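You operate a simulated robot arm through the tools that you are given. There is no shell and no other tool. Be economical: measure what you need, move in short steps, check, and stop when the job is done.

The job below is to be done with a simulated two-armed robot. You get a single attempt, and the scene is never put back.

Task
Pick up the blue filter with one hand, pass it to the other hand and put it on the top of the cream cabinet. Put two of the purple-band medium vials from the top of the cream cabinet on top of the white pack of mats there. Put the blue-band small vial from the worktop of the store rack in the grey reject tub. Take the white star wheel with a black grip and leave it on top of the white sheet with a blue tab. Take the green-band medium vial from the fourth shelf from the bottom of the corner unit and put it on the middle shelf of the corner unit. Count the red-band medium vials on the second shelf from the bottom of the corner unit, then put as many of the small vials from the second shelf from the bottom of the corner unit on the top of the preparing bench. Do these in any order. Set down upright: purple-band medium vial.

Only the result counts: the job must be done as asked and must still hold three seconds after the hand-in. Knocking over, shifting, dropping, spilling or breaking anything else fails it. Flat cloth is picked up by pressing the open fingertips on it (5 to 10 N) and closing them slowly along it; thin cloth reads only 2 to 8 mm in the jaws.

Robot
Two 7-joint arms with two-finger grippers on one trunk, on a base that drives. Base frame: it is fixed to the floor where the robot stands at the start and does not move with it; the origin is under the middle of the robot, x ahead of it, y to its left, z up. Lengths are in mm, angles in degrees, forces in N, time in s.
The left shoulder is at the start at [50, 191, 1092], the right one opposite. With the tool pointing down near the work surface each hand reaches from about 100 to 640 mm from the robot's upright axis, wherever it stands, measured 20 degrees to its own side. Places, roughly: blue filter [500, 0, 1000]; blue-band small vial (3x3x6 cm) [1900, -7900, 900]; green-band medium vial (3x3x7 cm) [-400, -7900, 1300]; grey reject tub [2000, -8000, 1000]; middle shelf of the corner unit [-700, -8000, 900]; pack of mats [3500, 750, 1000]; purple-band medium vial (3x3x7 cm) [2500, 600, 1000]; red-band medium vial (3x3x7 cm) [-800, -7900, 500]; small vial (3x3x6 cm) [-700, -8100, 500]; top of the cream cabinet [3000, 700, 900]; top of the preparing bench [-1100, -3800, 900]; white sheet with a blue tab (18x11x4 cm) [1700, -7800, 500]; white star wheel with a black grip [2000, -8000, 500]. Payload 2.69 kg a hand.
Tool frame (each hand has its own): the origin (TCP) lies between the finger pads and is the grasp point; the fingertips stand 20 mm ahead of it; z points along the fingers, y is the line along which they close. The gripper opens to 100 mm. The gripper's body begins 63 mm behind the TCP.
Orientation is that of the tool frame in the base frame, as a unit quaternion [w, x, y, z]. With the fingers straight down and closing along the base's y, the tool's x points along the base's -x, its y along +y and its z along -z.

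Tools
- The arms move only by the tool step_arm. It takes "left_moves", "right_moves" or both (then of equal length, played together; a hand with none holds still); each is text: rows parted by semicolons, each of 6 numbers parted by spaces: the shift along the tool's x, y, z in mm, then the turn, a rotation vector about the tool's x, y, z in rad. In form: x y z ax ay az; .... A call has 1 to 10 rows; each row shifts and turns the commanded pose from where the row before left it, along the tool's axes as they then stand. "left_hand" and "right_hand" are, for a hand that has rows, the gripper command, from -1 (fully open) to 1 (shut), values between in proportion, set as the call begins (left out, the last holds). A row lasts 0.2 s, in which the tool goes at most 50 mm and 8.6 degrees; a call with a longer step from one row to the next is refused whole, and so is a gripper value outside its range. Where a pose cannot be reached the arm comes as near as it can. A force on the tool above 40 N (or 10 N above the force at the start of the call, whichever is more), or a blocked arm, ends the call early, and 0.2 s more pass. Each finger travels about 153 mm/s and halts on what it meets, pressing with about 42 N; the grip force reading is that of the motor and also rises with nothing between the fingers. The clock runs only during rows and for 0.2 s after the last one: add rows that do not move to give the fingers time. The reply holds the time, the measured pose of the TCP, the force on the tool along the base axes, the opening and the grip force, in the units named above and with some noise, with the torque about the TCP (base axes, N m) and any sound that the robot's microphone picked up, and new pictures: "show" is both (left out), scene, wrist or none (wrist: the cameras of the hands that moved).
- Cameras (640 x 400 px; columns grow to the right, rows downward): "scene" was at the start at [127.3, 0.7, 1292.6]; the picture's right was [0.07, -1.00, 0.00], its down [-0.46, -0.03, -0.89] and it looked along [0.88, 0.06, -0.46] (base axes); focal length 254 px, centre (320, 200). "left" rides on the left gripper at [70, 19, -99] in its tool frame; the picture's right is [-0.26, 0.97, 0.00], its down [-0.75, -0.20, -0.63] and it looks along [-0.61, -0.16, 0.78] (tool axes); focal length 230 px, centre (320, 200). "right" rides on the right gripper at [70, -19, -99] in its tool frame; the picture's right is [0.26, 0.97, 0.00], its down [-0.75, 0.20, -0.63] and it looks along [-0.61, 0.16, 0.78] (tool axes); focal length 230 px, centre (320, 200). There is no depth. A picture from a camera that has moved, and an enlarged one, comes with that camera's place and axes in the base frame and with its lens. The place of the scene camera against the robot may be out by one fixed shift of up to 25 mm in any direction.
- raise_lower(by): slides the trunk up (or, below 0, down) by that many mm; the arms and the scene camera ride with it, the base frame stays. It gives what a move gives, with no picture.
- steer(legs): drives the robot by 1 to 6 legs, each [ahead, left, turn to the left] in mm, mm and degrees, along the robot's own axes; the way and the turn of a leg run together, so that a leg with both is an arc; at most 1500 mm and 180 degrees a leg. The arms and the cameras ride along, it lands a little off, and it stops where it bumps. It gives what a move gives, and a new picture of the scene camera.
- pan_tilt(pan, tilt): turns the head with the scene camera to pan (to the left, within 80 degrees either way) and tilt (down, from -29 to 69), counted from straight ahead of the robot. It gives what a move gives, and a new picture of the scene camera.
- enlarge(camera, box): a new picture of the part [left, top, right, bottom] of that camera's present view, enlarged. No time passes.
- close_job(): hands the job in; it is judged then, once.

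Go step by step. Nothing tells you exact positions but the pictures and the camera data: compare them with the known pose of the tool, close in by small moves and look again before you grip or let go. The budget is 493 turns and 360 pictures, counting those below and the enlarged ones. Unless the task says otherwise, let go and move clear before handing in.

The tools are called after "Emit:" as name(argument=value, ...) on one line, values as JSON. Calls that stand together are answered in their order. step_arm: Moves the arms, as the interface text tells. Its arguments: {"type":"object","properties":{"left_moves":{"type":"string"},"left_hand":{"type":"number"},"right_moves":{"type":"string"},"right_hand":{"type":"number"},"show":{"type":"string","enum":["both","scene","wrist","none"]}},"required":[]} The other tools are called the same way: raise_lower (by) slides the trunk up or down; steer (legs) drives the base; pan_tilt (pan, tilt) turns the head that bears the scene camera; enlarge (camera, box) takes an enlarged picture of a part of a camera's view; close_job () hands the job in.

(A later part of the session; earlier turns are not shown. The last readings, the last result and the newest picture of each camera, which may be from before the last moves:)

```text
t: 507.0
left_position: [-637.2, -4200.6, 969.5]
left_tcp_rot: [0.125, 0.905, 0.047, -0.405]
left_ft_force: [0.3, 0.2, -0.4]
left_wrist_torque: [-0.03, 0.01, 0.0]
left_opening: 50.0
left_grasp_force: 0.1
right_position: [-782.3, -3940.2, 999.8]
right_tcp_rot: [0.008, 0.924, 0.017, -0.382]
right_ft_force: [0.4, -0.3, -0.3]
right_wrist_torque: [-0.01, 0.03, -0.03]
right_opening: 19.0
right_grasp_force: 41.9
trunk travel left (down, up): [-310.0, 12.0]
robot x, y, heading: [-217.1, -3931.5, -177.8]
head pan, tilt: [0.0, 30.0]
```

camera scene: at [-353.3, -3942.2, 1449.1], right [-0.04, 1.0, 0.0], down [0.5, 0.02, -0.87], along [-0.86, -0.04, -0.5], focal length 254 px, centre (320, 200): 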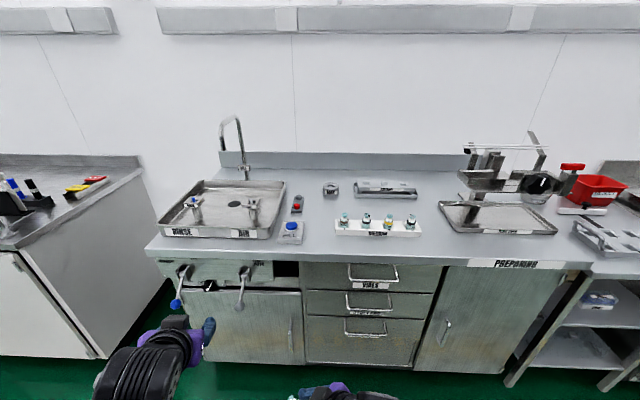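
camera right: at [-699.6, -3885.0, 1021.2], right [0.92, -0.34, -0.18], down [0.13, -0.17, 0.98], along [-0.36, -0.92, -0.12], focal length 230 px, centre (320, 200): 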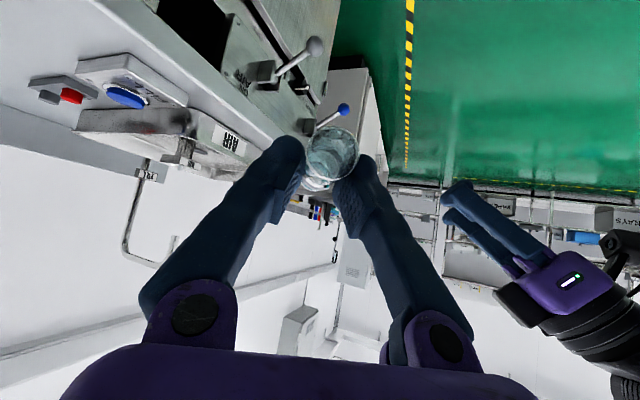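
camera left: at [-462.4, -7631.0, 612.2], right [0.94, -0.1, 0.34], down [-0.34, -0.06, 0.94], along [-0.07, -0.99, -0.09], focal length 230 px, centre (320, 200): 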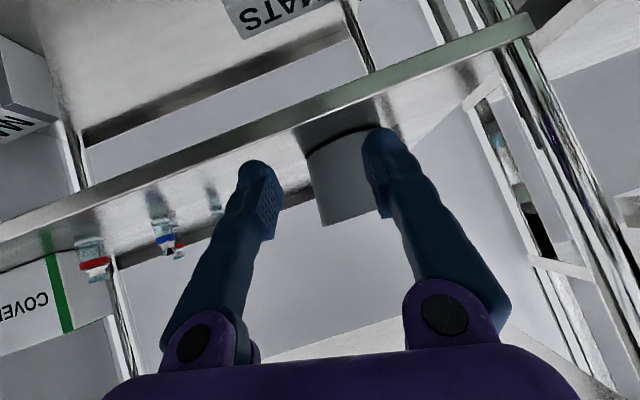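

The hand is straight now. I'll drive to put the vial over the front strip of the bench.

Emit:
steer(legs=[[0, -135, 0], [180, 0, 0]])

Emit:
enlarge(camera="right", box=[0, 0, 640, 400])

```text
t: 509.9
left_position: [-820.0, -4075.6, 970.5]
left_tcp_rot: [0.125, 0.905, 0.047, -0.405]
left_ft_force: [0.2, 0.2, -0.4]
left_wrist_torque: [0.04, 0.01, -0.03]
left_opening: 50.0
left_grasp_force: 0.1
right_position: [-964.8, -3814.3, 997.7]
right_tcp_rot: [0.008, 0.924, 0.018, -0.382]
right_ft_force: [0.7, 0.4, 0.1]
right_wrist_torque: [0.03, 0.03, -0.01]
right_opening: 19.4
right_grasp_force: 42.0
trunk travel left (down, up): [-310.0, 12.0]
robot x, y, heading: [-404.5, -3805.7, -177.5]
head pan, tilt: [0.0, 30.0]
camera scene: at [-536.7, -3815.7, 1449.1], right [-0.04, 1.0, 0.0], down [0.5, 0.02, -0.87], along [-0.86, -0.04, -0.5], focal length 254 px, centre (320, 200)
```

scene: 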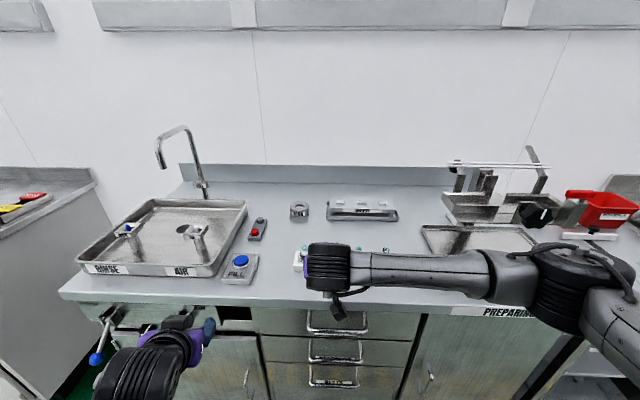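

```text
1.00 times, centred on (320, 200) of right (not enlarged: the box is as wide or as high as the picture)
camera zoom: at [-847.9, -3791.8, 1020.6], right [0.22, -0.96, -0.18], down [-0.08, -0.2, 0.98], along [-0.97, -0.2, -0.12], focal length 230 px, centre (320, 200)
```

zoom: 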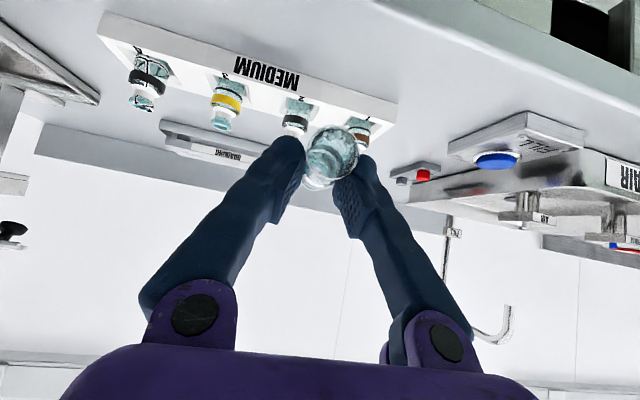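

There's little room in front of the rack. A better spot is the gap between the rack end and the FILL box, around (-1000,-3925). Shifting there.

Emit:
steer(legs=[[0, 112, 0], [38, 0, 0]])

Emit:
enlarge(camera="right", box=[0, 0, 640, 400])

```text
t: 512.0
left_position: [-854.6, -4186.8, 970.7]
left_tcp_rot: [0.123, 0.905, 0.045, -0.405]
left_ft_force: [-0.7, -0.5, -0.1]
left_wrist_torque: [-0.07, 0.0, 0.0]
left_opening: 49.9
left_grasp_force: 0.0
right_position: [-999.0, -3925.3, 998.8]
right_tcp_rot: [0.007, 0.924, 0.016, -0.381]
right_ft_force: [-0.2, -0.1, 0.0]
right_wrist_torque: [0.0, 0.01, 0.01]
right_opening: 19.2
right_grasp_force: 42.0
trunk travel left (down, up): [-310.0, 12.0]
robot x, y, heading: [-431.4, -3917.3, -177.8]
head pan, tilt: [0.0, 30.0]
camera scene: at [-570.5, -3928.6, 1449.0], right [-0.04, 1.0, 0.0], down [0.5, 0.02, -0.87], along [-0.86, -0.03, -0.5], focal length 254 px, centre (320, 200)
```

scene: 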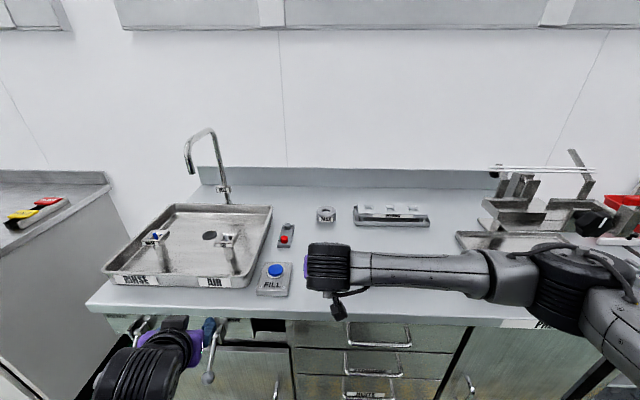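

```text
1.00 times, centred on (320, 200) of right (not enlarged: the box is as wide or as high as the picture)
camera zoom: at [-881.4, -3903.3, 1020.3], right [0.22, -0.96, -0.18], down [-0.08, -0.2, 0.98], along [-0.97, -0.2, -0.12], focal length 230 px, centre (320, 200)
```

zoom: 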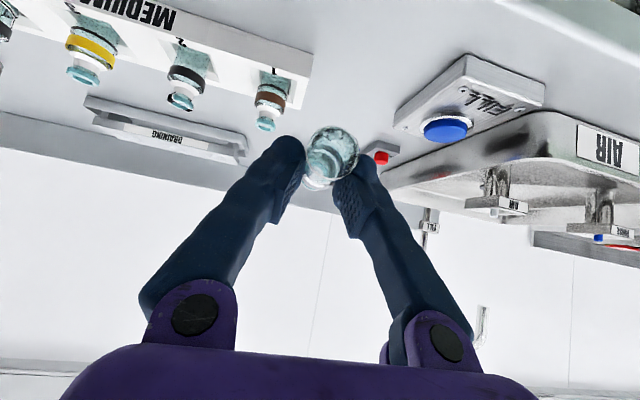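

The gap is clear. Lowering the vial.

Emit:
step_arm(right_moves="14 0 14 0 0 0; 14 0 14 0 0 0; 6 0 6 0 0 0; 3 0 3 0 0 0; 2 0 2 0 0 0; 2 0 2 0 0 0; 2 0 2 0 0 0; 0 0 0 0 0 0", show="wrist")

```text
t: 513.8
left_position: [-853.6, -4186.2, 971.3]
left_tcp_rot: [0.124, 0.904, 0.045, -0.406]
left_ft_force: [-0.7, 0.1, -0.4]
left_wrist_torque: [0.02, 0.03, 0.03]
left_opening: 49.9
left_grasp_force: 0.1
right_position: [-998.4, -3925.3, 938.5]
right_tcp_rot: [0.007, 0.924, 0.016, -0.382]
right_ft_force: [-0.3, -0.4, -0.4]
right_wrist_torque: [0.0, 0.0, 0.04]
right_opening: 19.2
right_grasp_force: 41.5
trunk travel left (down, up): [-310.0, 12.0]
robot x, y, heading: [-434.4, -3917.8, -178.0]
head pan, tilt: [0.0, 30.0]
camera right: at [-880.9, -3902.7, 960.7], right [0.22, -0.96, -0.18], down [-0.08, -0.2, 0.98], along [-0.97, -0.2, -0.12], focal length 230 px, centre (320, 200)
```

right: 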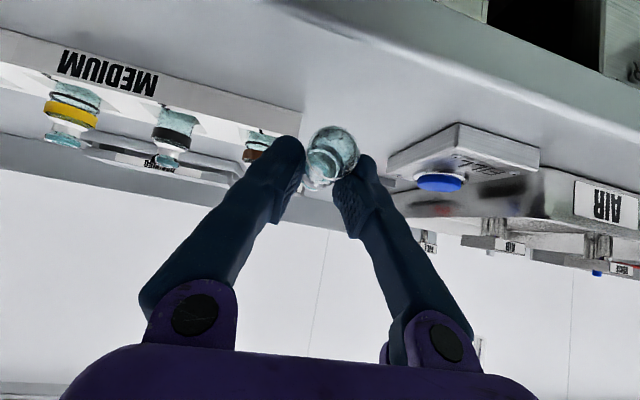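

Emit:
step_arm(right_moves="1.5 0 1.5 0 0 0; 1.5 0 1.5 0 0 0; 1.2 0 1.2 0 0 0; 1.2 0 1.2 0 0 0; 1.2 0 1.2 0 0 0; 1.2 0 1.2 0 0 0; 1.2 0 1.2 0 0 0; 1.2 0 1.2 0 0 0; 1.2 0 1.2 0 0 0; 1.2 0 1.2 0 0 0", show="none")

```text
t: 516.0
left_position: [-853.3, -4186.8, 970.0]
left_tcp_rot: [0.125, 0.905, 0.046, -0.405]
left_ft_force: [0.1, 0.2, -0.2]
left_wrist_torque: [-0.01, 0.01, 0.01]
left_opening: 50.0
left_grasp_force: 0.0
right_position: [-997.3, -3926.1, 921.5]
right_tcp_rot: [0.007, 0.924, 0.016, -0.382]
right_ft_force: [-0.1, -0.2, 0.5]
right_wrist_torque: [0.0, -0.04, 0.04]
right_opening: 19.5
right_grasp_force: 42.0
trunk travel left (down, up): [-310.0, 12.0]
robot x, y, heading: [-437.5, -3916.0, -177.6]
head pan, tilt: [0.0, 30.0]
```

Emit:
step_arm(right_moves="1.2 0 1.2 0 0 0; 1.2 0 1.2 0 0 0; 1.2 0 1.2 0 0 0; 1.2 0 1.2 0 0 0; 1.2 0 1.2 0 0 0; 1.2 0 1.2 0 0 0; 1.2 0 1.2 0 0 0; 1.2 0 1.2 0 0 0; 1.2 0 1.2 0 0 0; 1.2 0 1.2 0 0 0", show="wrist")

```text
t: 518.2
left_position: [-854.1, -4186.3, 970.8]
left_tcp_rot: [0.124, 0.905, 0.046, -0.405]
left_ft_force: [0.3, -0.7, -1.0]
left_wrist_torque: [0.0, -0.03, -0.03]
left_opening: 50.1
left_grasp_force: 0.0
right_position: [-997.5, -3923.7, 904.7]
right_tcp_rot: [0.008, 0.924, 0.016, -0.382]
right_ft_force: [0.3, -0.3, -0.4]
right_wrist_torque: [-0.03, 0.02, 0.0]
right_opening: 19.3
right_grasp_force: 41.7
trunk travel left (down, up): [-310.0, 12.0]
robot x, y, heading: [-437.6, -3915.8, -177.6]
head pan, tilt: [0.0, 30.0]
camera right: at [-879.9, -3903.5, 925.6], right [0.22, -0.96, -0.18], down [-0.08, -0.2, 0.98], along [-0.97, -0.2, -0.12], focal length 230 px, centre (320, 200)
```

right: 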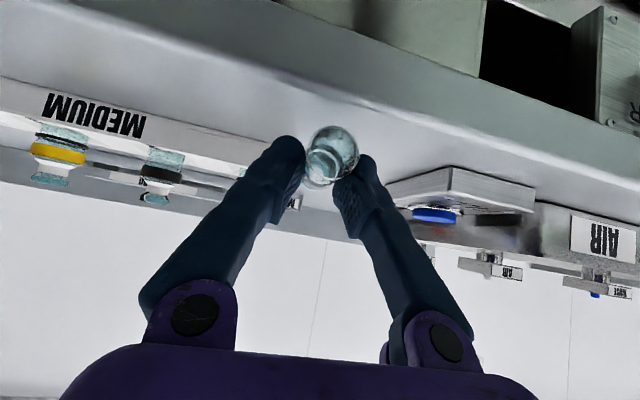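

Emit:
step_arm(right_moves="1.2 0 1.2 0 0 0; 1.2 0 1.2 0 0 0; 1.2 0 1.2 0 0 0; 1.2 0 1.2 0 0 0; 1.2 0 1.2 0 0 0; 1.2 0 1.2 0 0 0; 1.2 0 1.2 0 0 0; 1.2 0 1.2 0 0 0; 1.2 0 1.2 0 0 0; 1.2 0 1.2 0 0 0", show="none")

```text
t: 520.4
left_position: [-855.3, -4186.4, 969.8]
left_tcp_rot: [0.125, 0.905, 0.046, -0.405]
left_ft_force: [0.3, -0.1, 0.5]
left_wrist_torque: [-0.01, 0.02, -0.01]
left_opening: 49.9
left_grasp_force: 0.0
right_position: [-997.9, -3925.5, 888.2]
right_tcp_rot: [0.008, 0.924, 0.017, -0.382]
right_ft_force: [0.1, -0.4, -0.4]
right_wrist_torque: [-0.02, 0.03, 0.0]
right_opening: 19.3
right_grasp_force: 42.1
trunk travel left (down, up): [-310.0, 12.0]
robot x, y, heading: [-432.5, -3917.1, -177.7]
head pan, tilt: [0.0, 30.0]
```

Emit:
step_arm(right_moves="1.2 0 1.2 0 0 0; 1.2 0 1.2 0 0 0; 1.2 0 1.2 0 0 0; 1.2 0 1.2 0 0 0; 1.2 0 1.2 0 0 0; 1.2 0 1.2 0 0 0; 1.2 0 1.2 0 0 0; 1.2 0 1.2 0 0 0", show="wrist")

```text
t: 522.4
left_position: [-852.6, -4187.0, 970.3]
left_tcp_rot: [0.125, 0.904, 0.046, -0.406]
left_ft_force: [0.5, 0.0, 0.1]
left_wrist_torque: [-0.02, -0.01, 0.0]
left_opening: 49.9
left_grasp_force: 0.1
right_position: [-1000.8, -3928.0, 880.7]
right_tcp_rot: [0.01, 0.922, 0.016, -0.388]
right_ft_force: [2.3, 0.1, 13.6]
right_wrist_torque: [0.14, -0.15, -0.07]
right_opening: 19.3
right_grasp_force: 42.0
trunk travel left (down, up): [-310.0, 12.0]
robot x, y, heading: [-436.5, -3920.4, -178.1]
head pan, tilt: [0.0, 30.0]
stopped in row 8 (right hand): the force on the tool passed its limit at 41 N (the readings are from after the stop); the commanded pose is now the measured one
camera right: at [-883.2, -3905.0, 899.9], right [0.21, -0.96, -0.18], down [-0.07, -0.2, 0.98], along [-0.97, -0.2, -0.11], focal length 230 px, centre (320, 200)
```

right: 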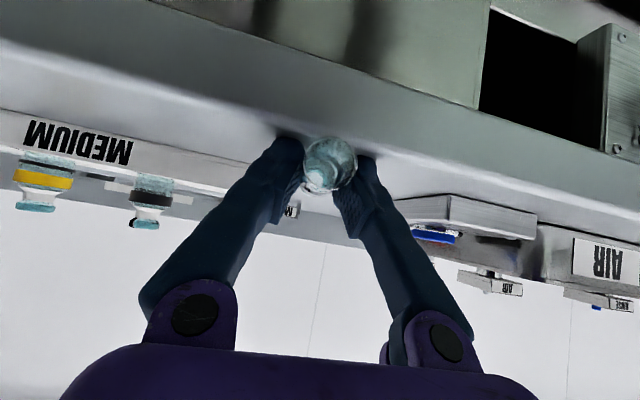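

Contact. Easing up.

Emit:
step_arm(right_moves="-2 0 -2 0 0 0; 0 0 0 0 0 0", show="none")

```text
t: 523.0
left_position: [-853.1, -4187.4, 971.1]
left_tcp_rot: [0.124, 0.904, 0.046, -0.406]
left_ft_force: [-0.3, 0.7, 0.8]
left_wrist_torque: [-0.01, 0.01, 0.0]
left_opening: 49.9
left_grasp_force: 0.2
right_position: [-999.9, -3926.6, 880.5]
right_tcp_rot: [0.008, 0.922, 0.015, -0.386]
right_ft_force: [-1.7, -1.1, 7.4]
right_wrist_torque: [-0.02, 0.08, 0.0]
right_opening: 19.1
right_grasp_force: 41.9
trunk travel left (down, up): [-310.0, 12.0]
robot x, y, heading: [-436.9, -3916.1, -177.6]
head pan, tilt: [0.0, 30.0]
```

Emit:
step_arm(right_moves="-1 0 -1 0 0 0; -0.5 0 -0.5 0 0 0; 0 0 0 0 0 0", show="none")

Emit:
step_arm(right_moves="0 0 0 0 0 0; 0 0 0 0 0 0; 0 0 0 0 0 0", right_hand=0.45, show="wrist")

```text
t: 523.8
left_position: [-852.6, -4188.3, 969.9]
left_tcp_rot: [0.125, 0.905, 0.046, -0.405]
left_ft_force: [-0.3, 1.1, 0.3]
left_wrist_torque: [0.01, 0.0, -0.01]
left_opening: 49.8
left_grasp_force: 0.1
right_position: [-1000.5, -3926.1, 881.5]
right_tcp_rot: [0.008, 0.923, 0.015, -0.385]
right_ft_force: [1.0, 0.5, -0.1]
right_wrist_torque: [0.03, -0.02, 0.02]
right_opening: 19.4
right_grasp_force: 42.0
trunk travel left (down, up): [-310.0, 12.0]
robot x, y, heading: [-431.8, -3918.1, -178.1]
head pan, tilt: [0.0, 30.0]
```

```text
t: 524.6
left_position: [-853.5, -4188.2, 970.8]
left_tcp_rot: [0.124, 0.905, 0.046, -0.405]
left_ft_force: [0.3, 0.6, -0.1]
left_wrist_torque: [0.01, -0.02, 0.0]
left_opening: 50.0
left_grasp_force: 0.0
right_position: [-1001.2, -3926.4, 882.3]
right_tcp_rot: [0.009, 0.922, 0.016, -0.386]
right_ft_force: [0.4, 0.4, 0.5]
right_wrist_torque: [-0.03, 0.02, -0.01]
right_opening: 27.7
right_grasp_force: 0.0
trunk travel left (down, up): [-310.0, 12.0]
robot x, y, heading: [-437.0, -3915.3, -177.6]
head pan, tilt: [0.0, 30.0]
camera right: at [-882.5, -3904.3, 902.4], right [0.22, -0.96, -0.18], down [-0.07, -0.2, 0.98], along [-0.97, -0.2, -0.11], focal length 230 px, centre (320, 200)
```

right: 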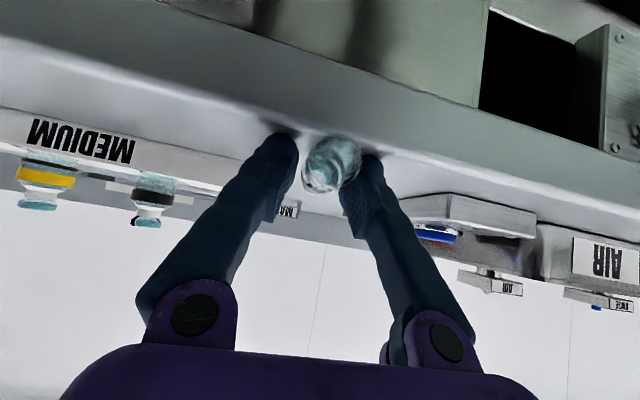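

The vial rests between the open fingers. I'll widen and rise straight up.

Emit:
step_arm(right_moves="0 0 0 0 0 0; -5 0 -5 0 0 0; -14 0 -14 0 0 0; -25 0 -25 0 0 0; -30 0 -30 0 0 0; 0 0 0 0 0 0", right_hand=0.05, show="wrist")

```text
t: 526.0
left_position: [-854.2, -4186.5, 970.4]
left_tcp_rot: [0.124, 0.905, 0.045, -0.405]
left_ft_force: [-0.2, 0.2, -0.1]
left_wrist_torque: [0.02, 0.0, -0.04]
left_opening: 50.1
left_grasp_force: 0.1
right_position: [-997.7, -3923.9, 987.8]
right_tcp_rot: [0.009, 0.922, 0.016, -0.386]
right_ft_force: [0.6, -0.2, 0.1]
right_wrist_torque: [-0.01, 0.0, -0.01]
right_opening: 47.5
right_grasp_force: 0.1
trunk travel left (down, up): [-310.0, 12.0]
robot x, y, heading: [-435.6, -3920.9, -177.7]
head pan, tilt: [0.0, 30.0]
camera right: at [-881.4, -3901.2, 1007.7], right [0.21, -0.96, -0.18], down [-0.07, -0.2, 0.98], along [-0.97, -0.2, -0.11], focal length 230 px, centre (320, 200)
```

right: 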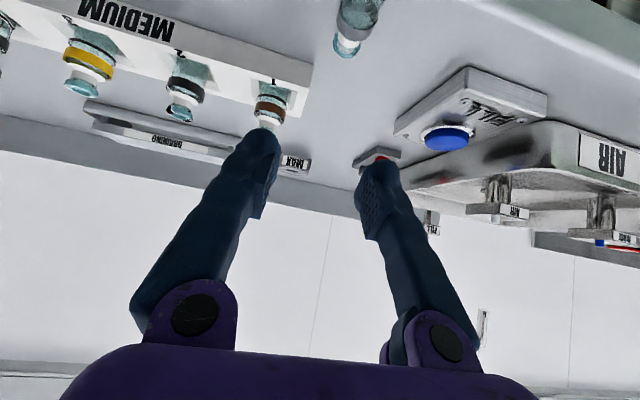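

The vial lies on the bench between rack and FILL box. Back to the corner unit for the second one.

Emit:
steer(legs=[[-230, 0, 0], [0, 0, 87.7], [0, -100, 0], [1450, 0, 0], [1450, 0, 0]])

```text
t: 546.3
left_position: [46.3, -7229.9, 970.5]
left_tcp_rot: [0.375, 0.606, 0.673, -0.198]
left_ft_force: [-0.5, -0.1, -0.4]
left_wrist_torque: [0.01, 0.0, -0.01]
left_opening: 50.2
left_grasp_force: 0.1
right_position: [-217.0, -7377.7, 987.3]
right_tcp_rot: [0.28, 0.64, 0.664, -0.266]
right_ft_force: [-0.3, 1.0, -0.8]
right_wrist_torque: [-0.03, 0.04, 0.01]
right_opening: 47.7
right_grasp_force: 0.1
trunk travel left (down, up): [-310.0, 12.0]
robot x, y, heading: [-223.5, -6809.5, -87.7]
head pan, tilt: [0.0, 30.0]
camera scene: at [-223.1, -6948.9, 1449.2], right [-1.0, -0.04, 0.0], down [-0.02, 0.5, -0.87], along [0.04, -0.87, -0.5], focal length 254 px, centre (320, 200)
```

scene: 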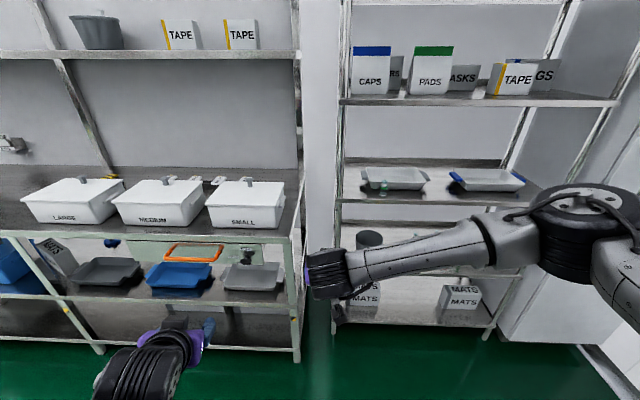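

I'll tuck the left hand inward and up, fix the heading, yaw the right hand −27° and lower the trunk.

Emit:
step_arm(left_moves="-25 -25 -25 0 0 0; -25 -25 -25 0 0 0; -25 -25 -25 0 0 0; -25 -25 -25 0 0 0; -25 -25 -25 0 0 0; -15 -25 -15 0 0 0; 0 0 0 0 0 0", right_moves="0 0 0 0.0835 0 0.0835; 0 0 0 0.0835 0 0.0835; 0 0 0 0.0835 0 0.0835; 0 0 0 0.0835 0 0.0835; 0 0 0 0 0 0; 0 0 0 0 0 0; 0 0 0 0 0 0", show="none")

Emit:
raise_lower(by=-296)

Emit:
steer(legs=[[0, -180, -2.3], [0, 0, 0]])

```text
t: 546.8
left_position: [56.1, -7228.8, 1012.6]
left_tcp_rot: [0.446, 0.623, 0.631, -0.121]
left_ft_force: [-0.5, 0.0, -0.4]
left_wrist_torque: [-0.01, -0.02, 0.02]
left_opening: 50.1
left_grasp_force: 0.0
right_position: [-215.5, -7376.9, 986.6]
right_tcp_rot: [0.252, 0.702, 0.6, -0.291]
right_ft_force: [0.6, 0.2, -0.2]
right_wrist_torque: [0.01, 0.01, 0.0]
right_opening: 47.5
right_grasp_force: 0.0
trunk travel left (down, up): [-310.0, 12.0]
robot x, y, heading: [-223.0, -6808.3, -87.6]
head pan, tilt: [0.0, 30.0]
stopped in row 2 (left hand): the arm was blocked; the commanded pose is now the measured one
```

```text
t: 549.8
left_position: [54.4, -7228.2, 716.8]
left_tcp_rot: [0.446, 0.623, 0.63, -0.122]
left_ft_force: [0.0, 0.1, 0.0]
left_wrist_torque: [0.03, -0.02, 0.0]
left_opening: 49.7
left_grasp_force: 0.1
right_position: [-215.4, -7377.5, 691.4]
right_tcp_rot: [0.253, 0.702, 0.599, -0.292]
right_ft_force: [-0.2, 0.1, -0.5]
right_wrist_torque: [0.04, 0.0, 0.03]
right_opening: 47.5
right_grasp_force: 0.1
trunk travel left (down, up): [-15.0, 308.0]
robot x, y, heading: [-224.1, -6809.9, -87.7]
head pan, tilt: [0.0, 30.0]
```

```text
t: 552.3
left_position: [-143.4, -7244.1, 716.4]
left_tcp_rot: [0.443, 0.637, 0.617, -0.131]
left_ft_force: [0.1, -0.2, -0.2]
left_wrist_torque: [-0.04, -0.01, 0.0]
left_opening: 50.2
left_grasp_force: 0.0
right_position: [-420.4, -7379.3, 692.2]
right_tcp_rot: [0.245, 0.715, 0.583, -0.297]
right_ft_force: [0.8, 0.6, -0.4]
right_wrist_torque: [0.0, 0.02, 0.04]
right_opening: 47.5
right_grasp_force: 0.1
trunk travel left (down, up): [-15.0, 308.0]
robot x, y, heading: [-404.1, -6812.0, -90.1]
head pan, tilt: [0.0, 30.0]
camera scene: at [-408.5, -6952.3, 1153.2], right [-1.0, 0.0, 0.0], down [0.0, 0.5, -0.87], along [0.0, -0.87, -0.5], focal length 254 px, centre (320, 200)
```

scene: 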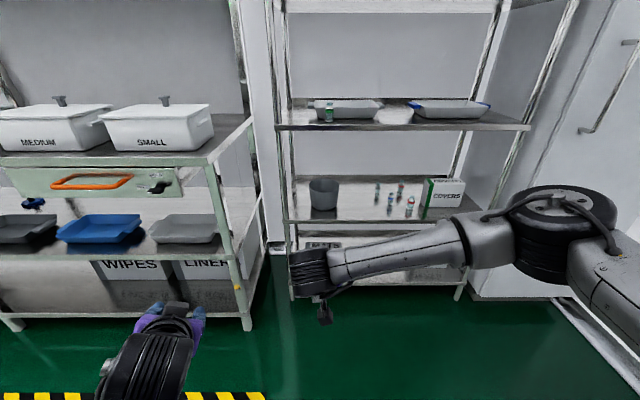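

Emit:
step_arm(left_moves="0 0 0 0.057 0.105 -0.004; 0 0 0 0.057 0.105 -0.004; 0 0 0 0.057 0.105 -0.004; 0 0 0 0.057 0.105 -0.004; 0 0 0 0.057 0.105 -0.004; 0 0 0 0.057 0.105 -0.004; 0 0 0 0.057 0.105 -0.004; 0 0 0 0.057 0.105 -0.004; 0 0 0 0 0 0", show="none")

Emit:
step_arm(left_moves="25 0 -30 0 0 0; 25 0 -30 0 0 0; 25 0 -40 0 0 0; 25 0 -40 0 0 0; 25 0 -40 0 0 0; 0 0 -40 0 0 0; 0 0 0 0 0 0", show="none")

Emit:
step_arm(right_moves="0 0 0 0.095 0 0.095; 0 0 0 0.095 0 0.095; 0 0 0 0 0 0", show="none")

```text
t: 553.4
left_position: [-59.0, -7235.9, 719.6]
left_tcp_rot: [0.295, 0.676, 0.674, 0.039]
left_ft_force: [0.1, -0.2, -0.4]
left_wrist_torque: [0.01, -0.02, 0.02]
left_opening: 49.7
left_grasp_force: 0.2
left hand out of reach, approached as far as the arm can: row 5
right_position: [-420.8, -7380.1, 691.0]
right_tcp_rot: [0.246, 0.715, 0.583, -0.297]
right_ft_force: [-0.3, -0.3, -0.6]
right_wrist_torque: [0.02, 0.02, -0.01]
right_opening: 47.6
right_grasp_force: 0.0
trunk travel left (down, up): [-15.0, 308.0]
robot x, y, heading: [-403.3, -6817.7, -90.2]
head pan, tilt: [0.0, 30.0]
stopped in row 5 (left hand): the arm was blocked; the commanded pose is now the measured one
```

```text
t: 554.0
left_position: [-20.0, -7181.8, 771.5]
left_tcp_rot: [0.368, 0.651, 0.655, 0.111]
left_ft_force: [-0.4, 0.1, -0.1]
left_wrist_torque: [-0.03, 0.0, 0.01]
left_opening: 49.8
left_grasp_force: 0.1
left hand out of reach, approached as far as the arm can: row 2
right_position: [-420.3, -7381.5, 691.1]
right_tcp_rot: [0.245, 0.716, 0.583, -0.296]
right_ft_force: [0.6, -0.6, -0.5]
right_wrist_torque: [0.04, -0.02, -0.01]
right_opening: 47.7
right_grasp_force: 0.0
trunk travel left (down, up): [-15.0, 308.0]
robot x, y, heading: [-405.7, -6812.4, -90.1]
head pan, tilt: [0.0, 30.0]
stopped in row 2 (left hand): the arm was blocked; the commanded pose is now the measured one
```

```text
t: 554.8
left_position: [-20.2, -7180.9, 772.6]
left_tcp_rot: [0.368, 0.65, 0.655, 0.109]
left_ft_force: [0.3, 0.5, -0.1]
left_wrist_torque: [0.02, 0.01, 0.0]
left_opening: 50.0
left_grasp_force: 0.0
right_position: [-421.9, -7381.6, 690.5]
right_tcp_rot: [0.203, 0.787, 0.482, -0.327]
right_ft_force: [0.0, -0.4, -0.6]
right_wrist_torque: [-0.01, 0.03, -0.01]
right_opening: 47.3
right_grasp_force: 0.1
trunk travel left (down, up): [-15.0, 308.0]
robot x, y, heading: [-405.1, -6816.4, -90.0]
head pan, tilt: [0.0, 30.0]
```

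The left arm is in a bad posture. I'll raise the trunk and look at it.

Emit:
raise_lower(by=300)

Emit:
pan_tilt(pan=45, tilt=50)

```text
t: 557.8
left_position: [-19.9, -7180.8, 1072.7]
left_tcp_rot: [0.368, 0.651, 0.655, 0.11]
left_ft_force: [-0.7, 0.5, -0.4]
left_wrist_torque: [-0.01, -0.02, -0.01]
left_opening: 49.8
left_grasp_force: 0.0
right_position: [-420.8, -7379.5, 992.3]
right_tcp_rot: [0.204, 0.787, 0.483, -0.325]
right_ft_force: [0.2, 0.5, -0.3]
right_wrist_torque: [0.01, 0.03, 0.0]
right_opening: 47.3
right_grasp_force: 0.1
trunk travel left (down, up): [-314.0, 8.0]
robot x, y, heading: [-405.5, -6816.7, -90.2]
head pan, tilt: [0.0, 30.0]
```

```text
t: 558.9
left_position: [-20.9, -7181.0, 1072.7]
left_tcp_rot: [0.369, 0.651, 0.655, 0.11]
left_ft_force: [0.1, 0.2, -1.7]
left_wrist_torque: [0.03, 0.0, 0.03]
left_opening: 50.2
left_grasp_force: 0.2
right_position: [-420.4, -7381.0, 992.2]
right_tcp_rot: [0.203, 0.787, 0.483, -0.326]
right_ft_force: [0.2, -0.4, -0.4]
right_wrist_torque: [-0.02, 0.02, 0.02]
right_opening: 47.7
right_grasp_force: 0.0
trunk travel left (down, up): [-314.0, 8.0]
robot x, y, heading: [-407.0, -6813.7, -90.2]
head pan, tilt: [45.0, 50.0]
camera scene: at [-354.1, -6916.5, 1423.7], right [-0.71, -0.7, 0.0], down [-0.54, 0.54, -0.64], along [0.45, -0.46, -0.77], focal length 254 px, centre (320, 200)
```

scene: 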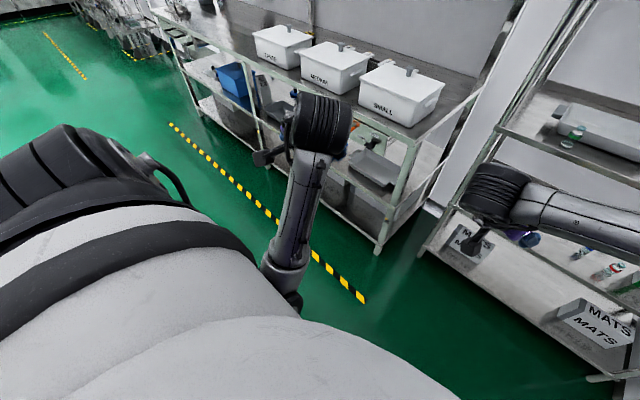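

The left elbow is jammed against the torso. I'll swing the left hand outward and back, around the shoulder.

Emit:
step_arm(left_moves="5 25 12 0 0 0; 20 25 8 0 0 0; 35 24 0 0 0 0; 40 20 0 0 0 0; 40 20 0 0 0 0; 40 20 0 0 0 0; 40 20 0 0 0 0; 0 0 0 0 0 0", show="none")

```text
t: 560.7
left_position: [187.7, -7051.3, 1064.2]
left_tcp_rot: [0.367, 0.65, 0.656, 0.11]
left_ft_force: [0.5, 0.1, 0.4]
left_wrist_torque: [0.01, -0.02, -0.02]
left_opening: 49.9
left_grasp_force: 0.1
left hand out of reach, approached as far as the arm can: row 2, 3, 4, 5, 6, 7
right_position: [-421.2, -7380.4, 991.5]
right_tcp_rot: [0.203, 0.788, 0.482, -0.326]
right_ft_force: [0.0, 0.4, -0.7]
right_wrist_torque: [0.0, -0.01, 0.02]
right_opening: 47.5
right_grasp_force: 0.1
trunk travel left (down, up): [-314.0, 8.0]
robot x, y, heading: [-407.4, -6816.3, -90.0]
head pan, tilt: [45.0, 50.0]
```

Emit:
step_arm(left_moves="35 -10 0 0 0 0; 35 -10 0 0 0 0; 35 -10 0 0 0 0; 0 0 0 0 0 0", show="none")

Emit:
raise_lower(by=-300)

```text
t: 561.7
left_position: [195.6, -6962.1, 1001.5]
left_tcp_rot: [0.368, 0.651, 0.655, 0.108]
left_ft_force: [0.0, -0.2, -0.2]
left_wrist_torque: [0.0, 0.0, 0.01]
left_opening: 49.8
left_grasp_force: 0.0
left hand out of reach, approached as far as the arm can: row 1, 2
right_position: [-421.5, -7381.8, 991.6]
right_tcp_rot: [0.204, 0.787, 0.483, -0.325]
right_ft_force: [-0.6, -0.8, 0.5]
right_wrist_torque: [0.01, 0.0, -0.05]
right_opening: 47.5
right_grasp_force: 0.1
trunk travel left (down, up): [-314.0, 8.0]
robot x, y, heading: [-406.1, -6813.5, -90.1]
head pan, tilt: [45.0, 50.0]
```

```text
t: 564.7
left_position: [194.8, -6960.8, 703.1]
left_tcp_rot: [0.367, 0.651, 0.655, 0.108]
left_ft_force: [-0.1, -0.7, -0.2]
left_wrist_torque: [0.04, 0.02, 0.02]
left_opening: 49.9
left_grasp_force: 0.0
right_position: [-420.1, -7380.3, 691.7]
right_tcp_rot: [0.204, 0.787, 0.483, -0.325]
right_ft_force: [0.4, -0.7, 0.1]
right_wrist_torque: [-0.01, 0.03, -0.03]
right_opening: 47.3
right_grasp_force: 0.1
trunk travel left (down, up): [-15.0, 308.0]
robot x, y, heading: [-405.3, -6816.1, -90.3]
head pan, tilt: [45.0, 50.0]
```

The left arm is clear now. I'll extend the right arm to its picking posture and drive to the entry point of the diagonal approach.

Emit:
step_arm(right_moves="-8.7 -15 40.8 0 0 0; -8.7 -15 40.8 0 0 0; -8.7 -15 40.8 0 0 0; -8.7 -15 40.8 0 0 0; -8.7 -15 40.8 0 0 0; -8.7 -15 40.8 0 0 0; 0 0 0 0 0 0", right_hand=-0.2, show="none")

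Emit:
pan_tilt(pan=-5, tilt=30)

```text
t: 566.3
left_position: [195.0, -6960.2, 702.0]
left_tcp_rot: [0.368, 0.651, 0.655, 0.108]
left_ft_force: [0.6, -0.2, 0.1]
left_wrist_torque: [-0.02, 0.01, -0.02]
left_opening: 50.0
left_grasp_force: 0.1
right_position: [-595.9, -7528.6, 556.7]
right_tcp_rot: [0.204, 0.787, 0.483, -0.326]
right_ft_force: [-0.4, -0.3, -1.3]
right_wrist_torque: [0.0, 0.02, 0.03]
right_opening: 59.9
right_grasp_force: 0.1
trunk travel left (down, up): [-15.0, 308.0]
robot x, y, heading: [-407.5, -6819.1, -90.0]
head pan, tilt: [45.0, 50.0]
```

```text
t: 567.5
left_position: [196.0, -6961.8, 702.4]
left_tcp_rot: [0.368, 0.651, 0.655, 0.109]
left_ft_force: [0.5, 0.1, -0.1]
left_wrist_torque: [0.03, 0.01, -0.05]
left_opening: 50.1
left_grasp_force: 0.1
right_position: [-594.6, -7528.4, 558.2]
right_tcp_rot: [0.204, 0.787, 0.483, -0.326]
right_ft_force: [0.2, -0.1, 0.4]
right_wrist_torque: [-0.02, 0.01, 0.0]
right_opening: 60.0
right_grasp_force: 0.1
trunk travel left (down, up): [-15.0, 308.0]
robot x, y, heading: [-403.9, -6814.5, -90.1]
head pan, tilt: [-5.0, 30.0]
camera scene: at [-416.3, -6951.9, 1153.2], right [-1.0, 0.09, 0.0], down [0.04, 0.5, -0.87], along [-0.08, -0.86, -0.5], focal length 254 px, centre (320, 200)
```

scene: 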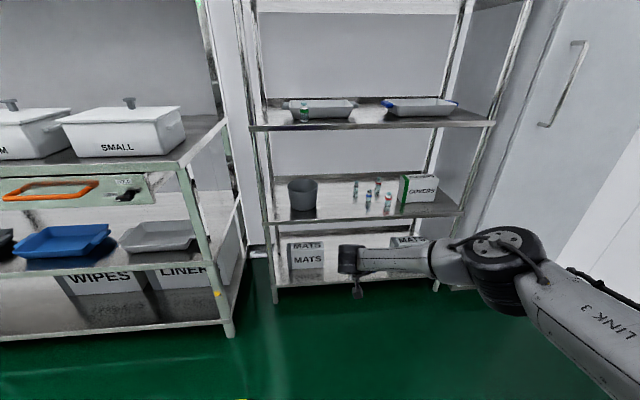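

Emit:
steer(legs=[[272, 33, 0]])

Emit:
enlarge(camera="right", box=[0, 0, 640, 400])

```text
t: 569.4
left_position: [228.6, -7231.0, 703.3]
left_tcp_rot: [0.367, 0.651, 0.656, 0.109]
left_ft_force: [0.0, 0.6, -0.3]
left_wrist_torque: [0.02, -0.01, 0.02]
left_opening: 49.9
left_grasp_force: 0.0
right_position: [-560.4, -7799.5, 557.0]
right_tcp_rot: [0.204, 0.787, 0.483, -0.326]
right_ft_force: [0.2, 0.4, -0.6]
right_wrist_torque: [-0.02, 0.01, 0.0]
right_opening: 60.2
right_grasp_force: 0.0
trunk travel left (down, up): [-15.0, 308.0]
robot x, y, heading: [-373.0, -7087.3, -89.9]
head pan, tilt: [-5.0, 30.0]
camera scene: at [-382.9, -7223.1, 1153.2], right [-1.0, 0.09, 0.0], down [0.04, 0.5, -0.87], along [-0.08, -0.86, -0.5], focal length 254 px, centre (320, 200)
```

scene: 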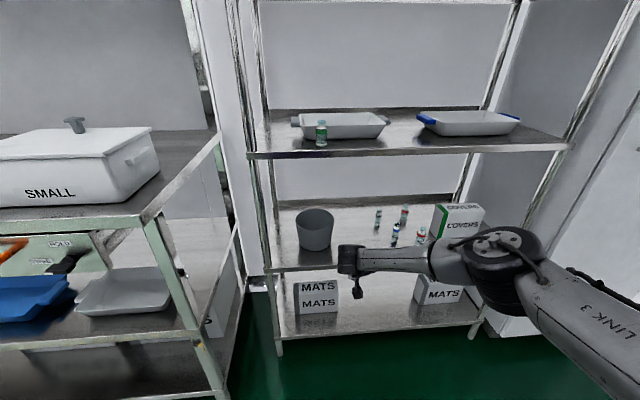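

```text
1.00 times, centred on (320, 200) of right (not enlarged: the box is as wide or as high as the picture)
camera zoom: at [-523.8, -7684.7, 577.8], right [0.95, -0.27, -0.18], down [0.14, -0.16, 0.98], along [-0.29, -0.95, -0.11], focal length 230 px, centre (320, 200)
```

zoom: 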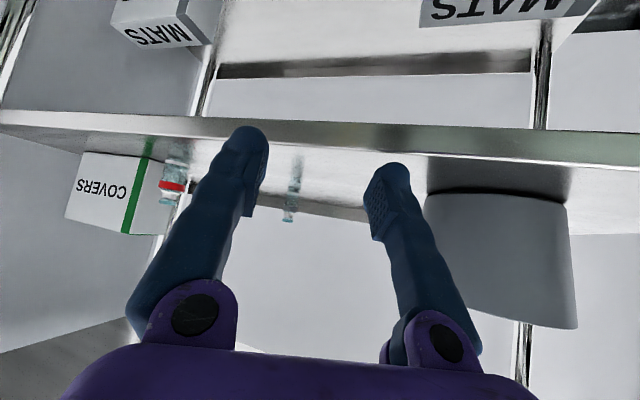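

Aligned with L2. Driving diagonally along the approach direction.

Emit:
steer(legs=[[178, -91, 0]])

Emit:
enlarge(camera="right", box=[0, 0, 640, 400])

```text
t: 571.0
left_position: [138.2, -7408.6, 701.5]
left_tcp_rot: [0.367, 0.651, 0.656, 0.108]
left_ft_force: [-0.2, -0.4, 1.0]
left_wrist_torque: [0.01, -0.02, -0.01]
left_opening: 50.0
left_grasp_force: 0.1
right_position: [-652.4, -7975.9, 557.1]
right_tcp_rot: [0.204, 0.787, 0.483, -0.326]
right_ft_force: [-0.1, -0.7, -1.3]
right_wrist_torque: [-0.02, 0.02, 0.02]
right_opening: 60.0
right_grasp_force: 0.0
trunk travel left (down, up): [-15.0, 308.0]
robot x, y, heading: [-465.9, -7267.2, -90.3]
head pan, tilt: [-5.0, 30.0]
camera scene: at [-474.2, -7399.8, 1153.2], right [-1.0, 0.09, 0.0], down [0.04, 0.5, -0.87], along [-0.08, -0.86, -0.5], focal length 254 px, centre (320, 200)
```

scene: 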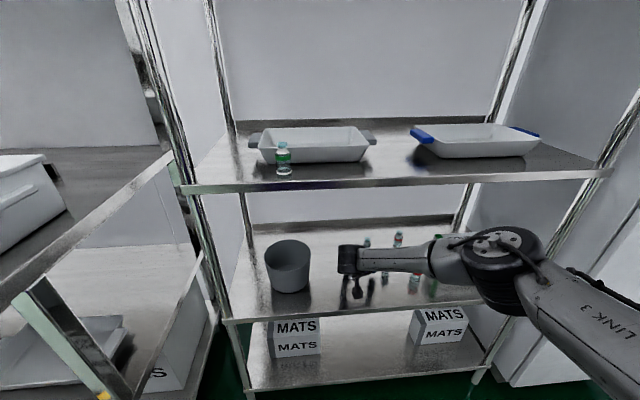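

```text
1.00 times, centred on (320, 200) of right (not enlarged: the box is as wide or as high as the picture)
camera zoom: at [-616.0, -7861.2, 577.8], right [0.95, -0.27, -0.18], down [0.14, -0.16, 0.98], along [-0.3, -0.95, -0.12], focal length 230 px, centre (320, 200)
```

zoom: 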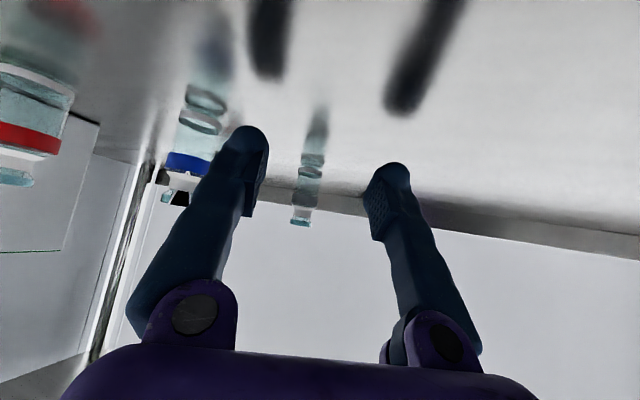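

Emit:
steer(legs=[[60, -31, 0]])

Emit:
enlarge(camera="right", box=[160, 80, 480, 280])

```text
t: 572.0
left_position: [105.9, -7468.4, 702.1]
left_tcp_rot: [0.367, 0.651, 0.656, 0.109]
left_ft_force: [-0.1, -0.6, -0.3]
left_wrist_torque: [-0.01, 0.02, 0.0]
left_opening: 50.0
left_grasp_force: 0.0
right_position: [-683.2, -8035.2, 557.5]
right_tcp_rot: [0.205, 0.786, 0.483, -0.326]
right_ft_force: [-0.5, 1.4, 1.1]
right_wrist_torque: [0.0, -0.01, 0.0]
right_opening: 60.4
right_grasp_force: 0.1
trunk travel left (down, up): [-15.0, 308.0]
robot x, y, heading: [-496.5, -7319.7, -90.3]
head pan, tilt: [-5.0, 30.0]
camera scene: at [-505.9, -7459.5, 1153.2], right [-1.0, 0.09, 0.0], down [0.04, 0.5, -0.87], along [-0.08, -0.86, -0.5], focal length 254 px, centre (320, 200)
```

scene: 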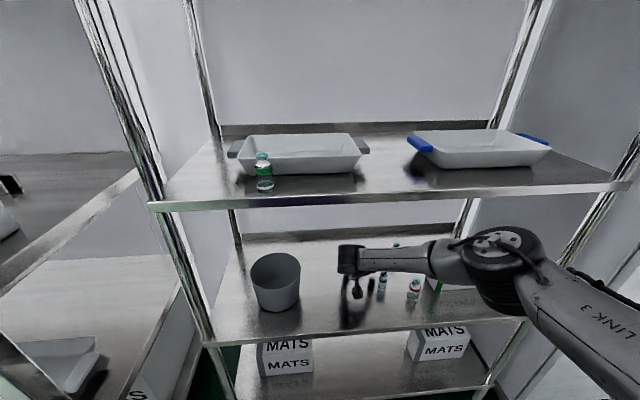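

```text
2.00 times, centred on (320, 180) of right
camera zoom: at [-647.5, -7920.8, 577.8], right [0.95, -0.27, -0.18], down [0.14, -0.16, 0.98], along [-0.3, -0.95, -0.12], focal length 460 px, centre (320, 240)
```

zoom: 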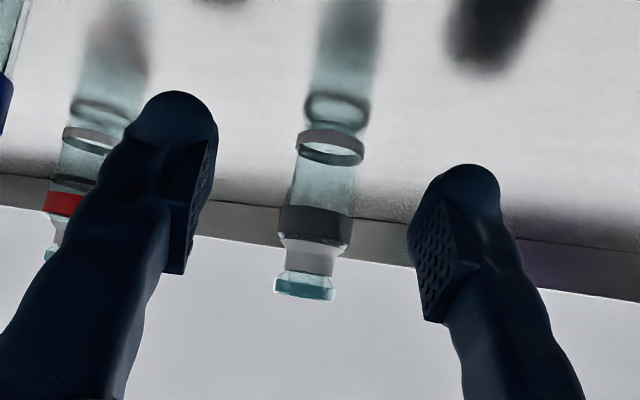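

The small vial's diameter is ≈20 mm, so it's at the pads' depth now. Lower 6 mm and close.

Emit:
raise_lower(by=-7)

Emit:
step_arm(right_moves="0 0 0 0 0 0; 0 0 0 0 0 0", right_hand=0.4, show="wrist")

```text
t: 572.6
left_position: [107.0, -7466.9, 695.2]
left_tcp_rot: [0.367, 0.651, 0.656, 0.108]
left_ft_force: [0.6, 0.0, 0.8]
left_wrist_torque: [0.02, -0.01, 0.01]
left_opening: 50.3
left_grasp_force: 0.0
right_position: [-683.3, -8033.9, 550.4]
right_tcp_rot: [0.204, 0.787, 0.483, -0.325]
right_ft_force: [-0.5, 0.1, 0.4]
right_wrist_torque: [-0.04, 0.01, 0.03]
right_opening: 59.9
right_grasp_force: 0.1
trunk travel left (down, up): [-8.0, 315.0]
robot x, y, heading: [-490.7, -7329.1, -90.3]
head pan, tilt: [-5.0, 30.0]
```

```text
t: 573.2
left_position: [104.9, -7467.6, 695.9]
left_tcp_rot: [0.367, 0.651, 0.655, 0.108]
left_ft_force: [-0.1, 0.5, 1.5]
left_wrist_torque: [0.0, -0.01, 0.01]
left_opening: 49.7
left_grasp_force: 0.1
right_position: [-683.6, -8035.8, 550.7]
right_tcp_rot: [0.204, 0.787, 0.484, -0.325]
right_ft_force: [0.2, -0.5, 1.2]
right_wrist_torque: [0.0, 0.01, 0.0]
right_opening: 30.0
right_grasp_force: 0.2
trunk travel left (down, up): [-8.0, 315.0]
robot x, y, heading: [-495.4, -7322.8, -90.2]
head pan, tilt: [-5.0, 30.0]
camera right: at [-647.5, -7920.8, 570.9], right [0.95, -0.27, -0.18], down [0.14, -0.16, 0.98], along [-0.3, -0.95, -0.12], focal length 230 px, centre (320, 200)
```

right: 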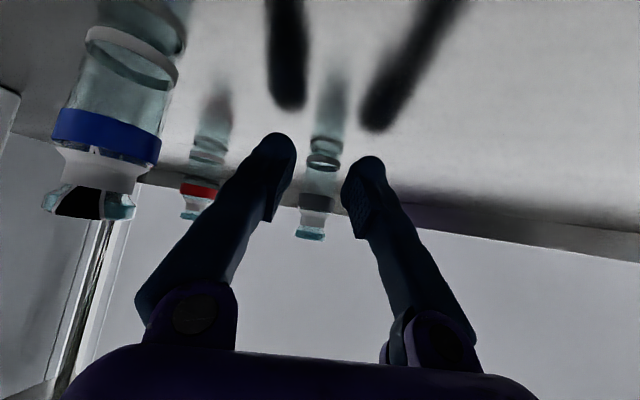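

Emit:
step_arm(right_moves="0 0 0 0 0 0; 0 0 0 0 0 0; 0 0 0 0 0 0", right_hand=1, show="none")

```text
t: 574.0
left_position: [105.6, -7468.7, 695.3]
left_tcp_rot: [0.368, 0.65, 0.656, 0.109]
left_ft_force: [0.0, 0.1, 0.1]
left_wrist_torque: [-0.01, -0.01, 0.01]
left_opening: 50.0
left_grasp_force: 0.0
right_position: [-683.7, -8034.6, 551.4]
right_tcp_rot: [0.204, 0.787, 0.483, -0.326]
right_ft_force: [0.1, -0.5, -0.6]
right_wrist_torque: [0.0, 0.02, 0.0]
right_opening: 0.0
right_grasp_force: 29.6
trunk travel left (down, up): [-8.0, 315.0]
robot x, y, heading: [-494.5, -7321.6, -90.2]
head pan, tilt: [-5.0, 30.0]
```

Closed on nothing again. I need to look.

Emit:
step_arm(right_moves="0 0 0 0 0 0; 0 0 0 0 0 0", right_hand=-0.2, show="both")

```text
t: 574.6
left_position: [106.1, -7468.9, 695.5]
left_tcp_rot: [0.368, 0.65, 0.656, 0.109]
left_ft_force: [0.4, 0.5, 0.3]
left_wrist_torque: [0.01, 0.02, 0.01]
left_opening: 50.0
left_grasp_force: 0.1
right_position: [-684.1, -8035.3, 551.1]
right_tcp_rot: [0.203, 0.787, 0.483, -0.325]
right_ft_force: [-0.5, -0.8, -0.4]
right_wrist_torque: [-0.02, 0.05, 0.02]
right_opening: 59.8
right_grasp_force: 0.1
trunk travel left (down, up): [-8.0, 315.0]
robot x, y, heading: [-490.3, -7323.6, -90.3]
head pan, tilt: [-5.0, 30.0]
camera scene: at [-505.9, -7459.4, 1146.2], right [-1.0, 0.09, 0.0], down [0.04, 0.5, -0.87], along [-0.08, -0.86, -0.5], focal length 254 px, centre (320, 200)
camera right: at [-647.5, -7920.8, 570.9], right [0.95, -0.27, -0.18], down [0.14, -0.16, 0.98], along [-0.3, -0.95, -0.12], focal length 230 px, centre (320, 200)
```

scene: 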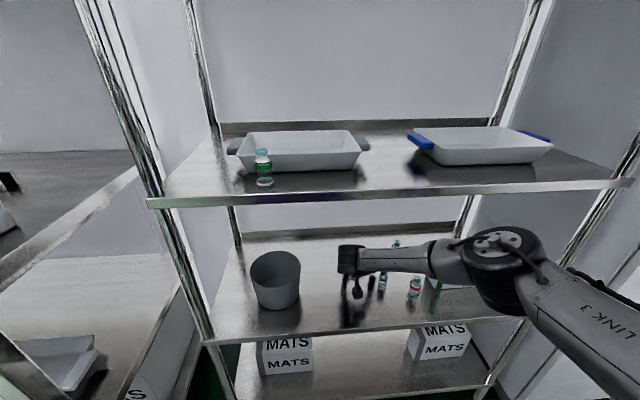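
right: 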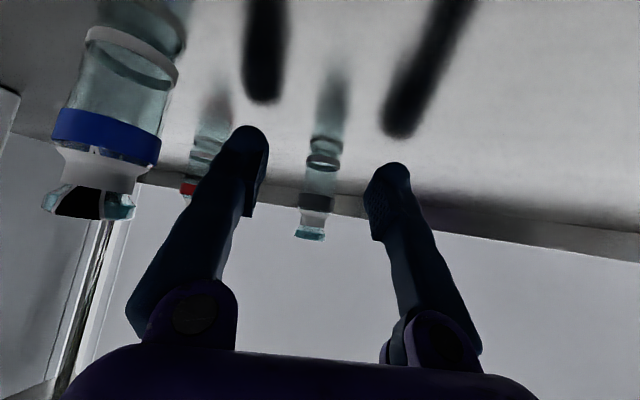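

The vial is untouched, just farther away. I'll advance 30 mm along the approach.

Emit:
steer(legs=[[27, -14, 0]])

Emit:
enlarge(camera="right", box=[160, 80, 480, 280])

```text
t: 575.4
left_position: [92.7, -7494.2, 695.7]
left_tcp_rot: [0.367, 0.651, 0.655, 0.108]
left_ft_force: [0.3, 0.3, -0.3]
left_wrist_torque: [0.01, 0.0, 0.0]
left_opening: 49.9
left_grasp_force: 0.0
right_position: [-698.1, -8062.4, 549.9]
right_tcp_rot: [0.204, 0.787, 0.483, -0.325]
right_ft_force: [0.0, -0.2, 0.1]
right_wrist_torque: [0.02, -0.01, 0.02]
right_opening: 59.9
right_grasp_force: 0.0
trunk travel left (down, up): [-8.0, 315.0]
robot x, y, heading: [-509.1, -7351.8, -90.2]
head pan, tilt: [-5.0, 30.0]
camera scene: at [-520.0, -7486.4, 1146.2], right [-1.0, 0.09, 0.0], down [0.04, 0.5, -0.87], along [-0.08, -0.86, -0.5], focal length 254 px, centre (320, 200)
```

scene: 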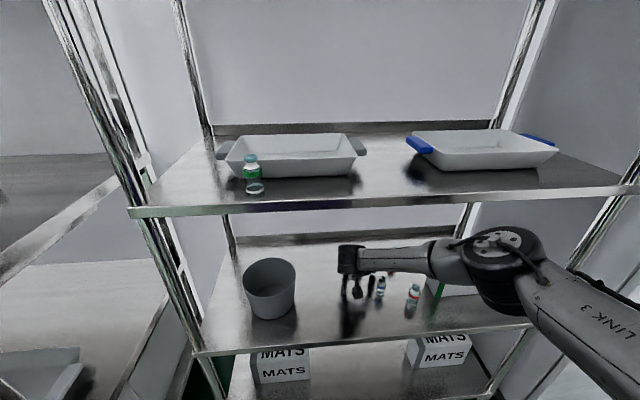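

```text
2.00 times, centred on (320, 180) of right
camera zoom: at [-661.9, -7947.7, 570.8], right [0.95, -0.27, -0.18], down [0.14, -0.16, 0.98], along [-0.3, -0.95, -0.12], focal length 460 px, centre (320, 240)
```

zoom: 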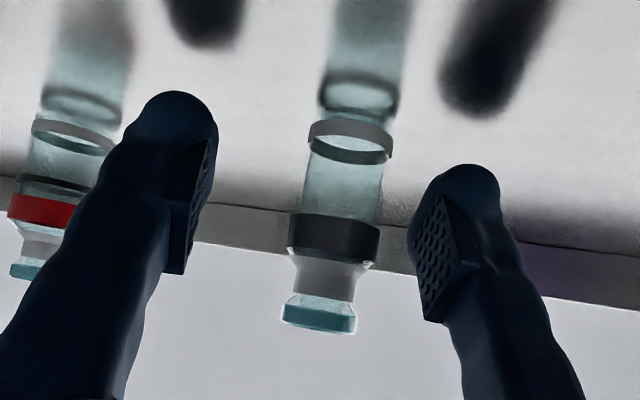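

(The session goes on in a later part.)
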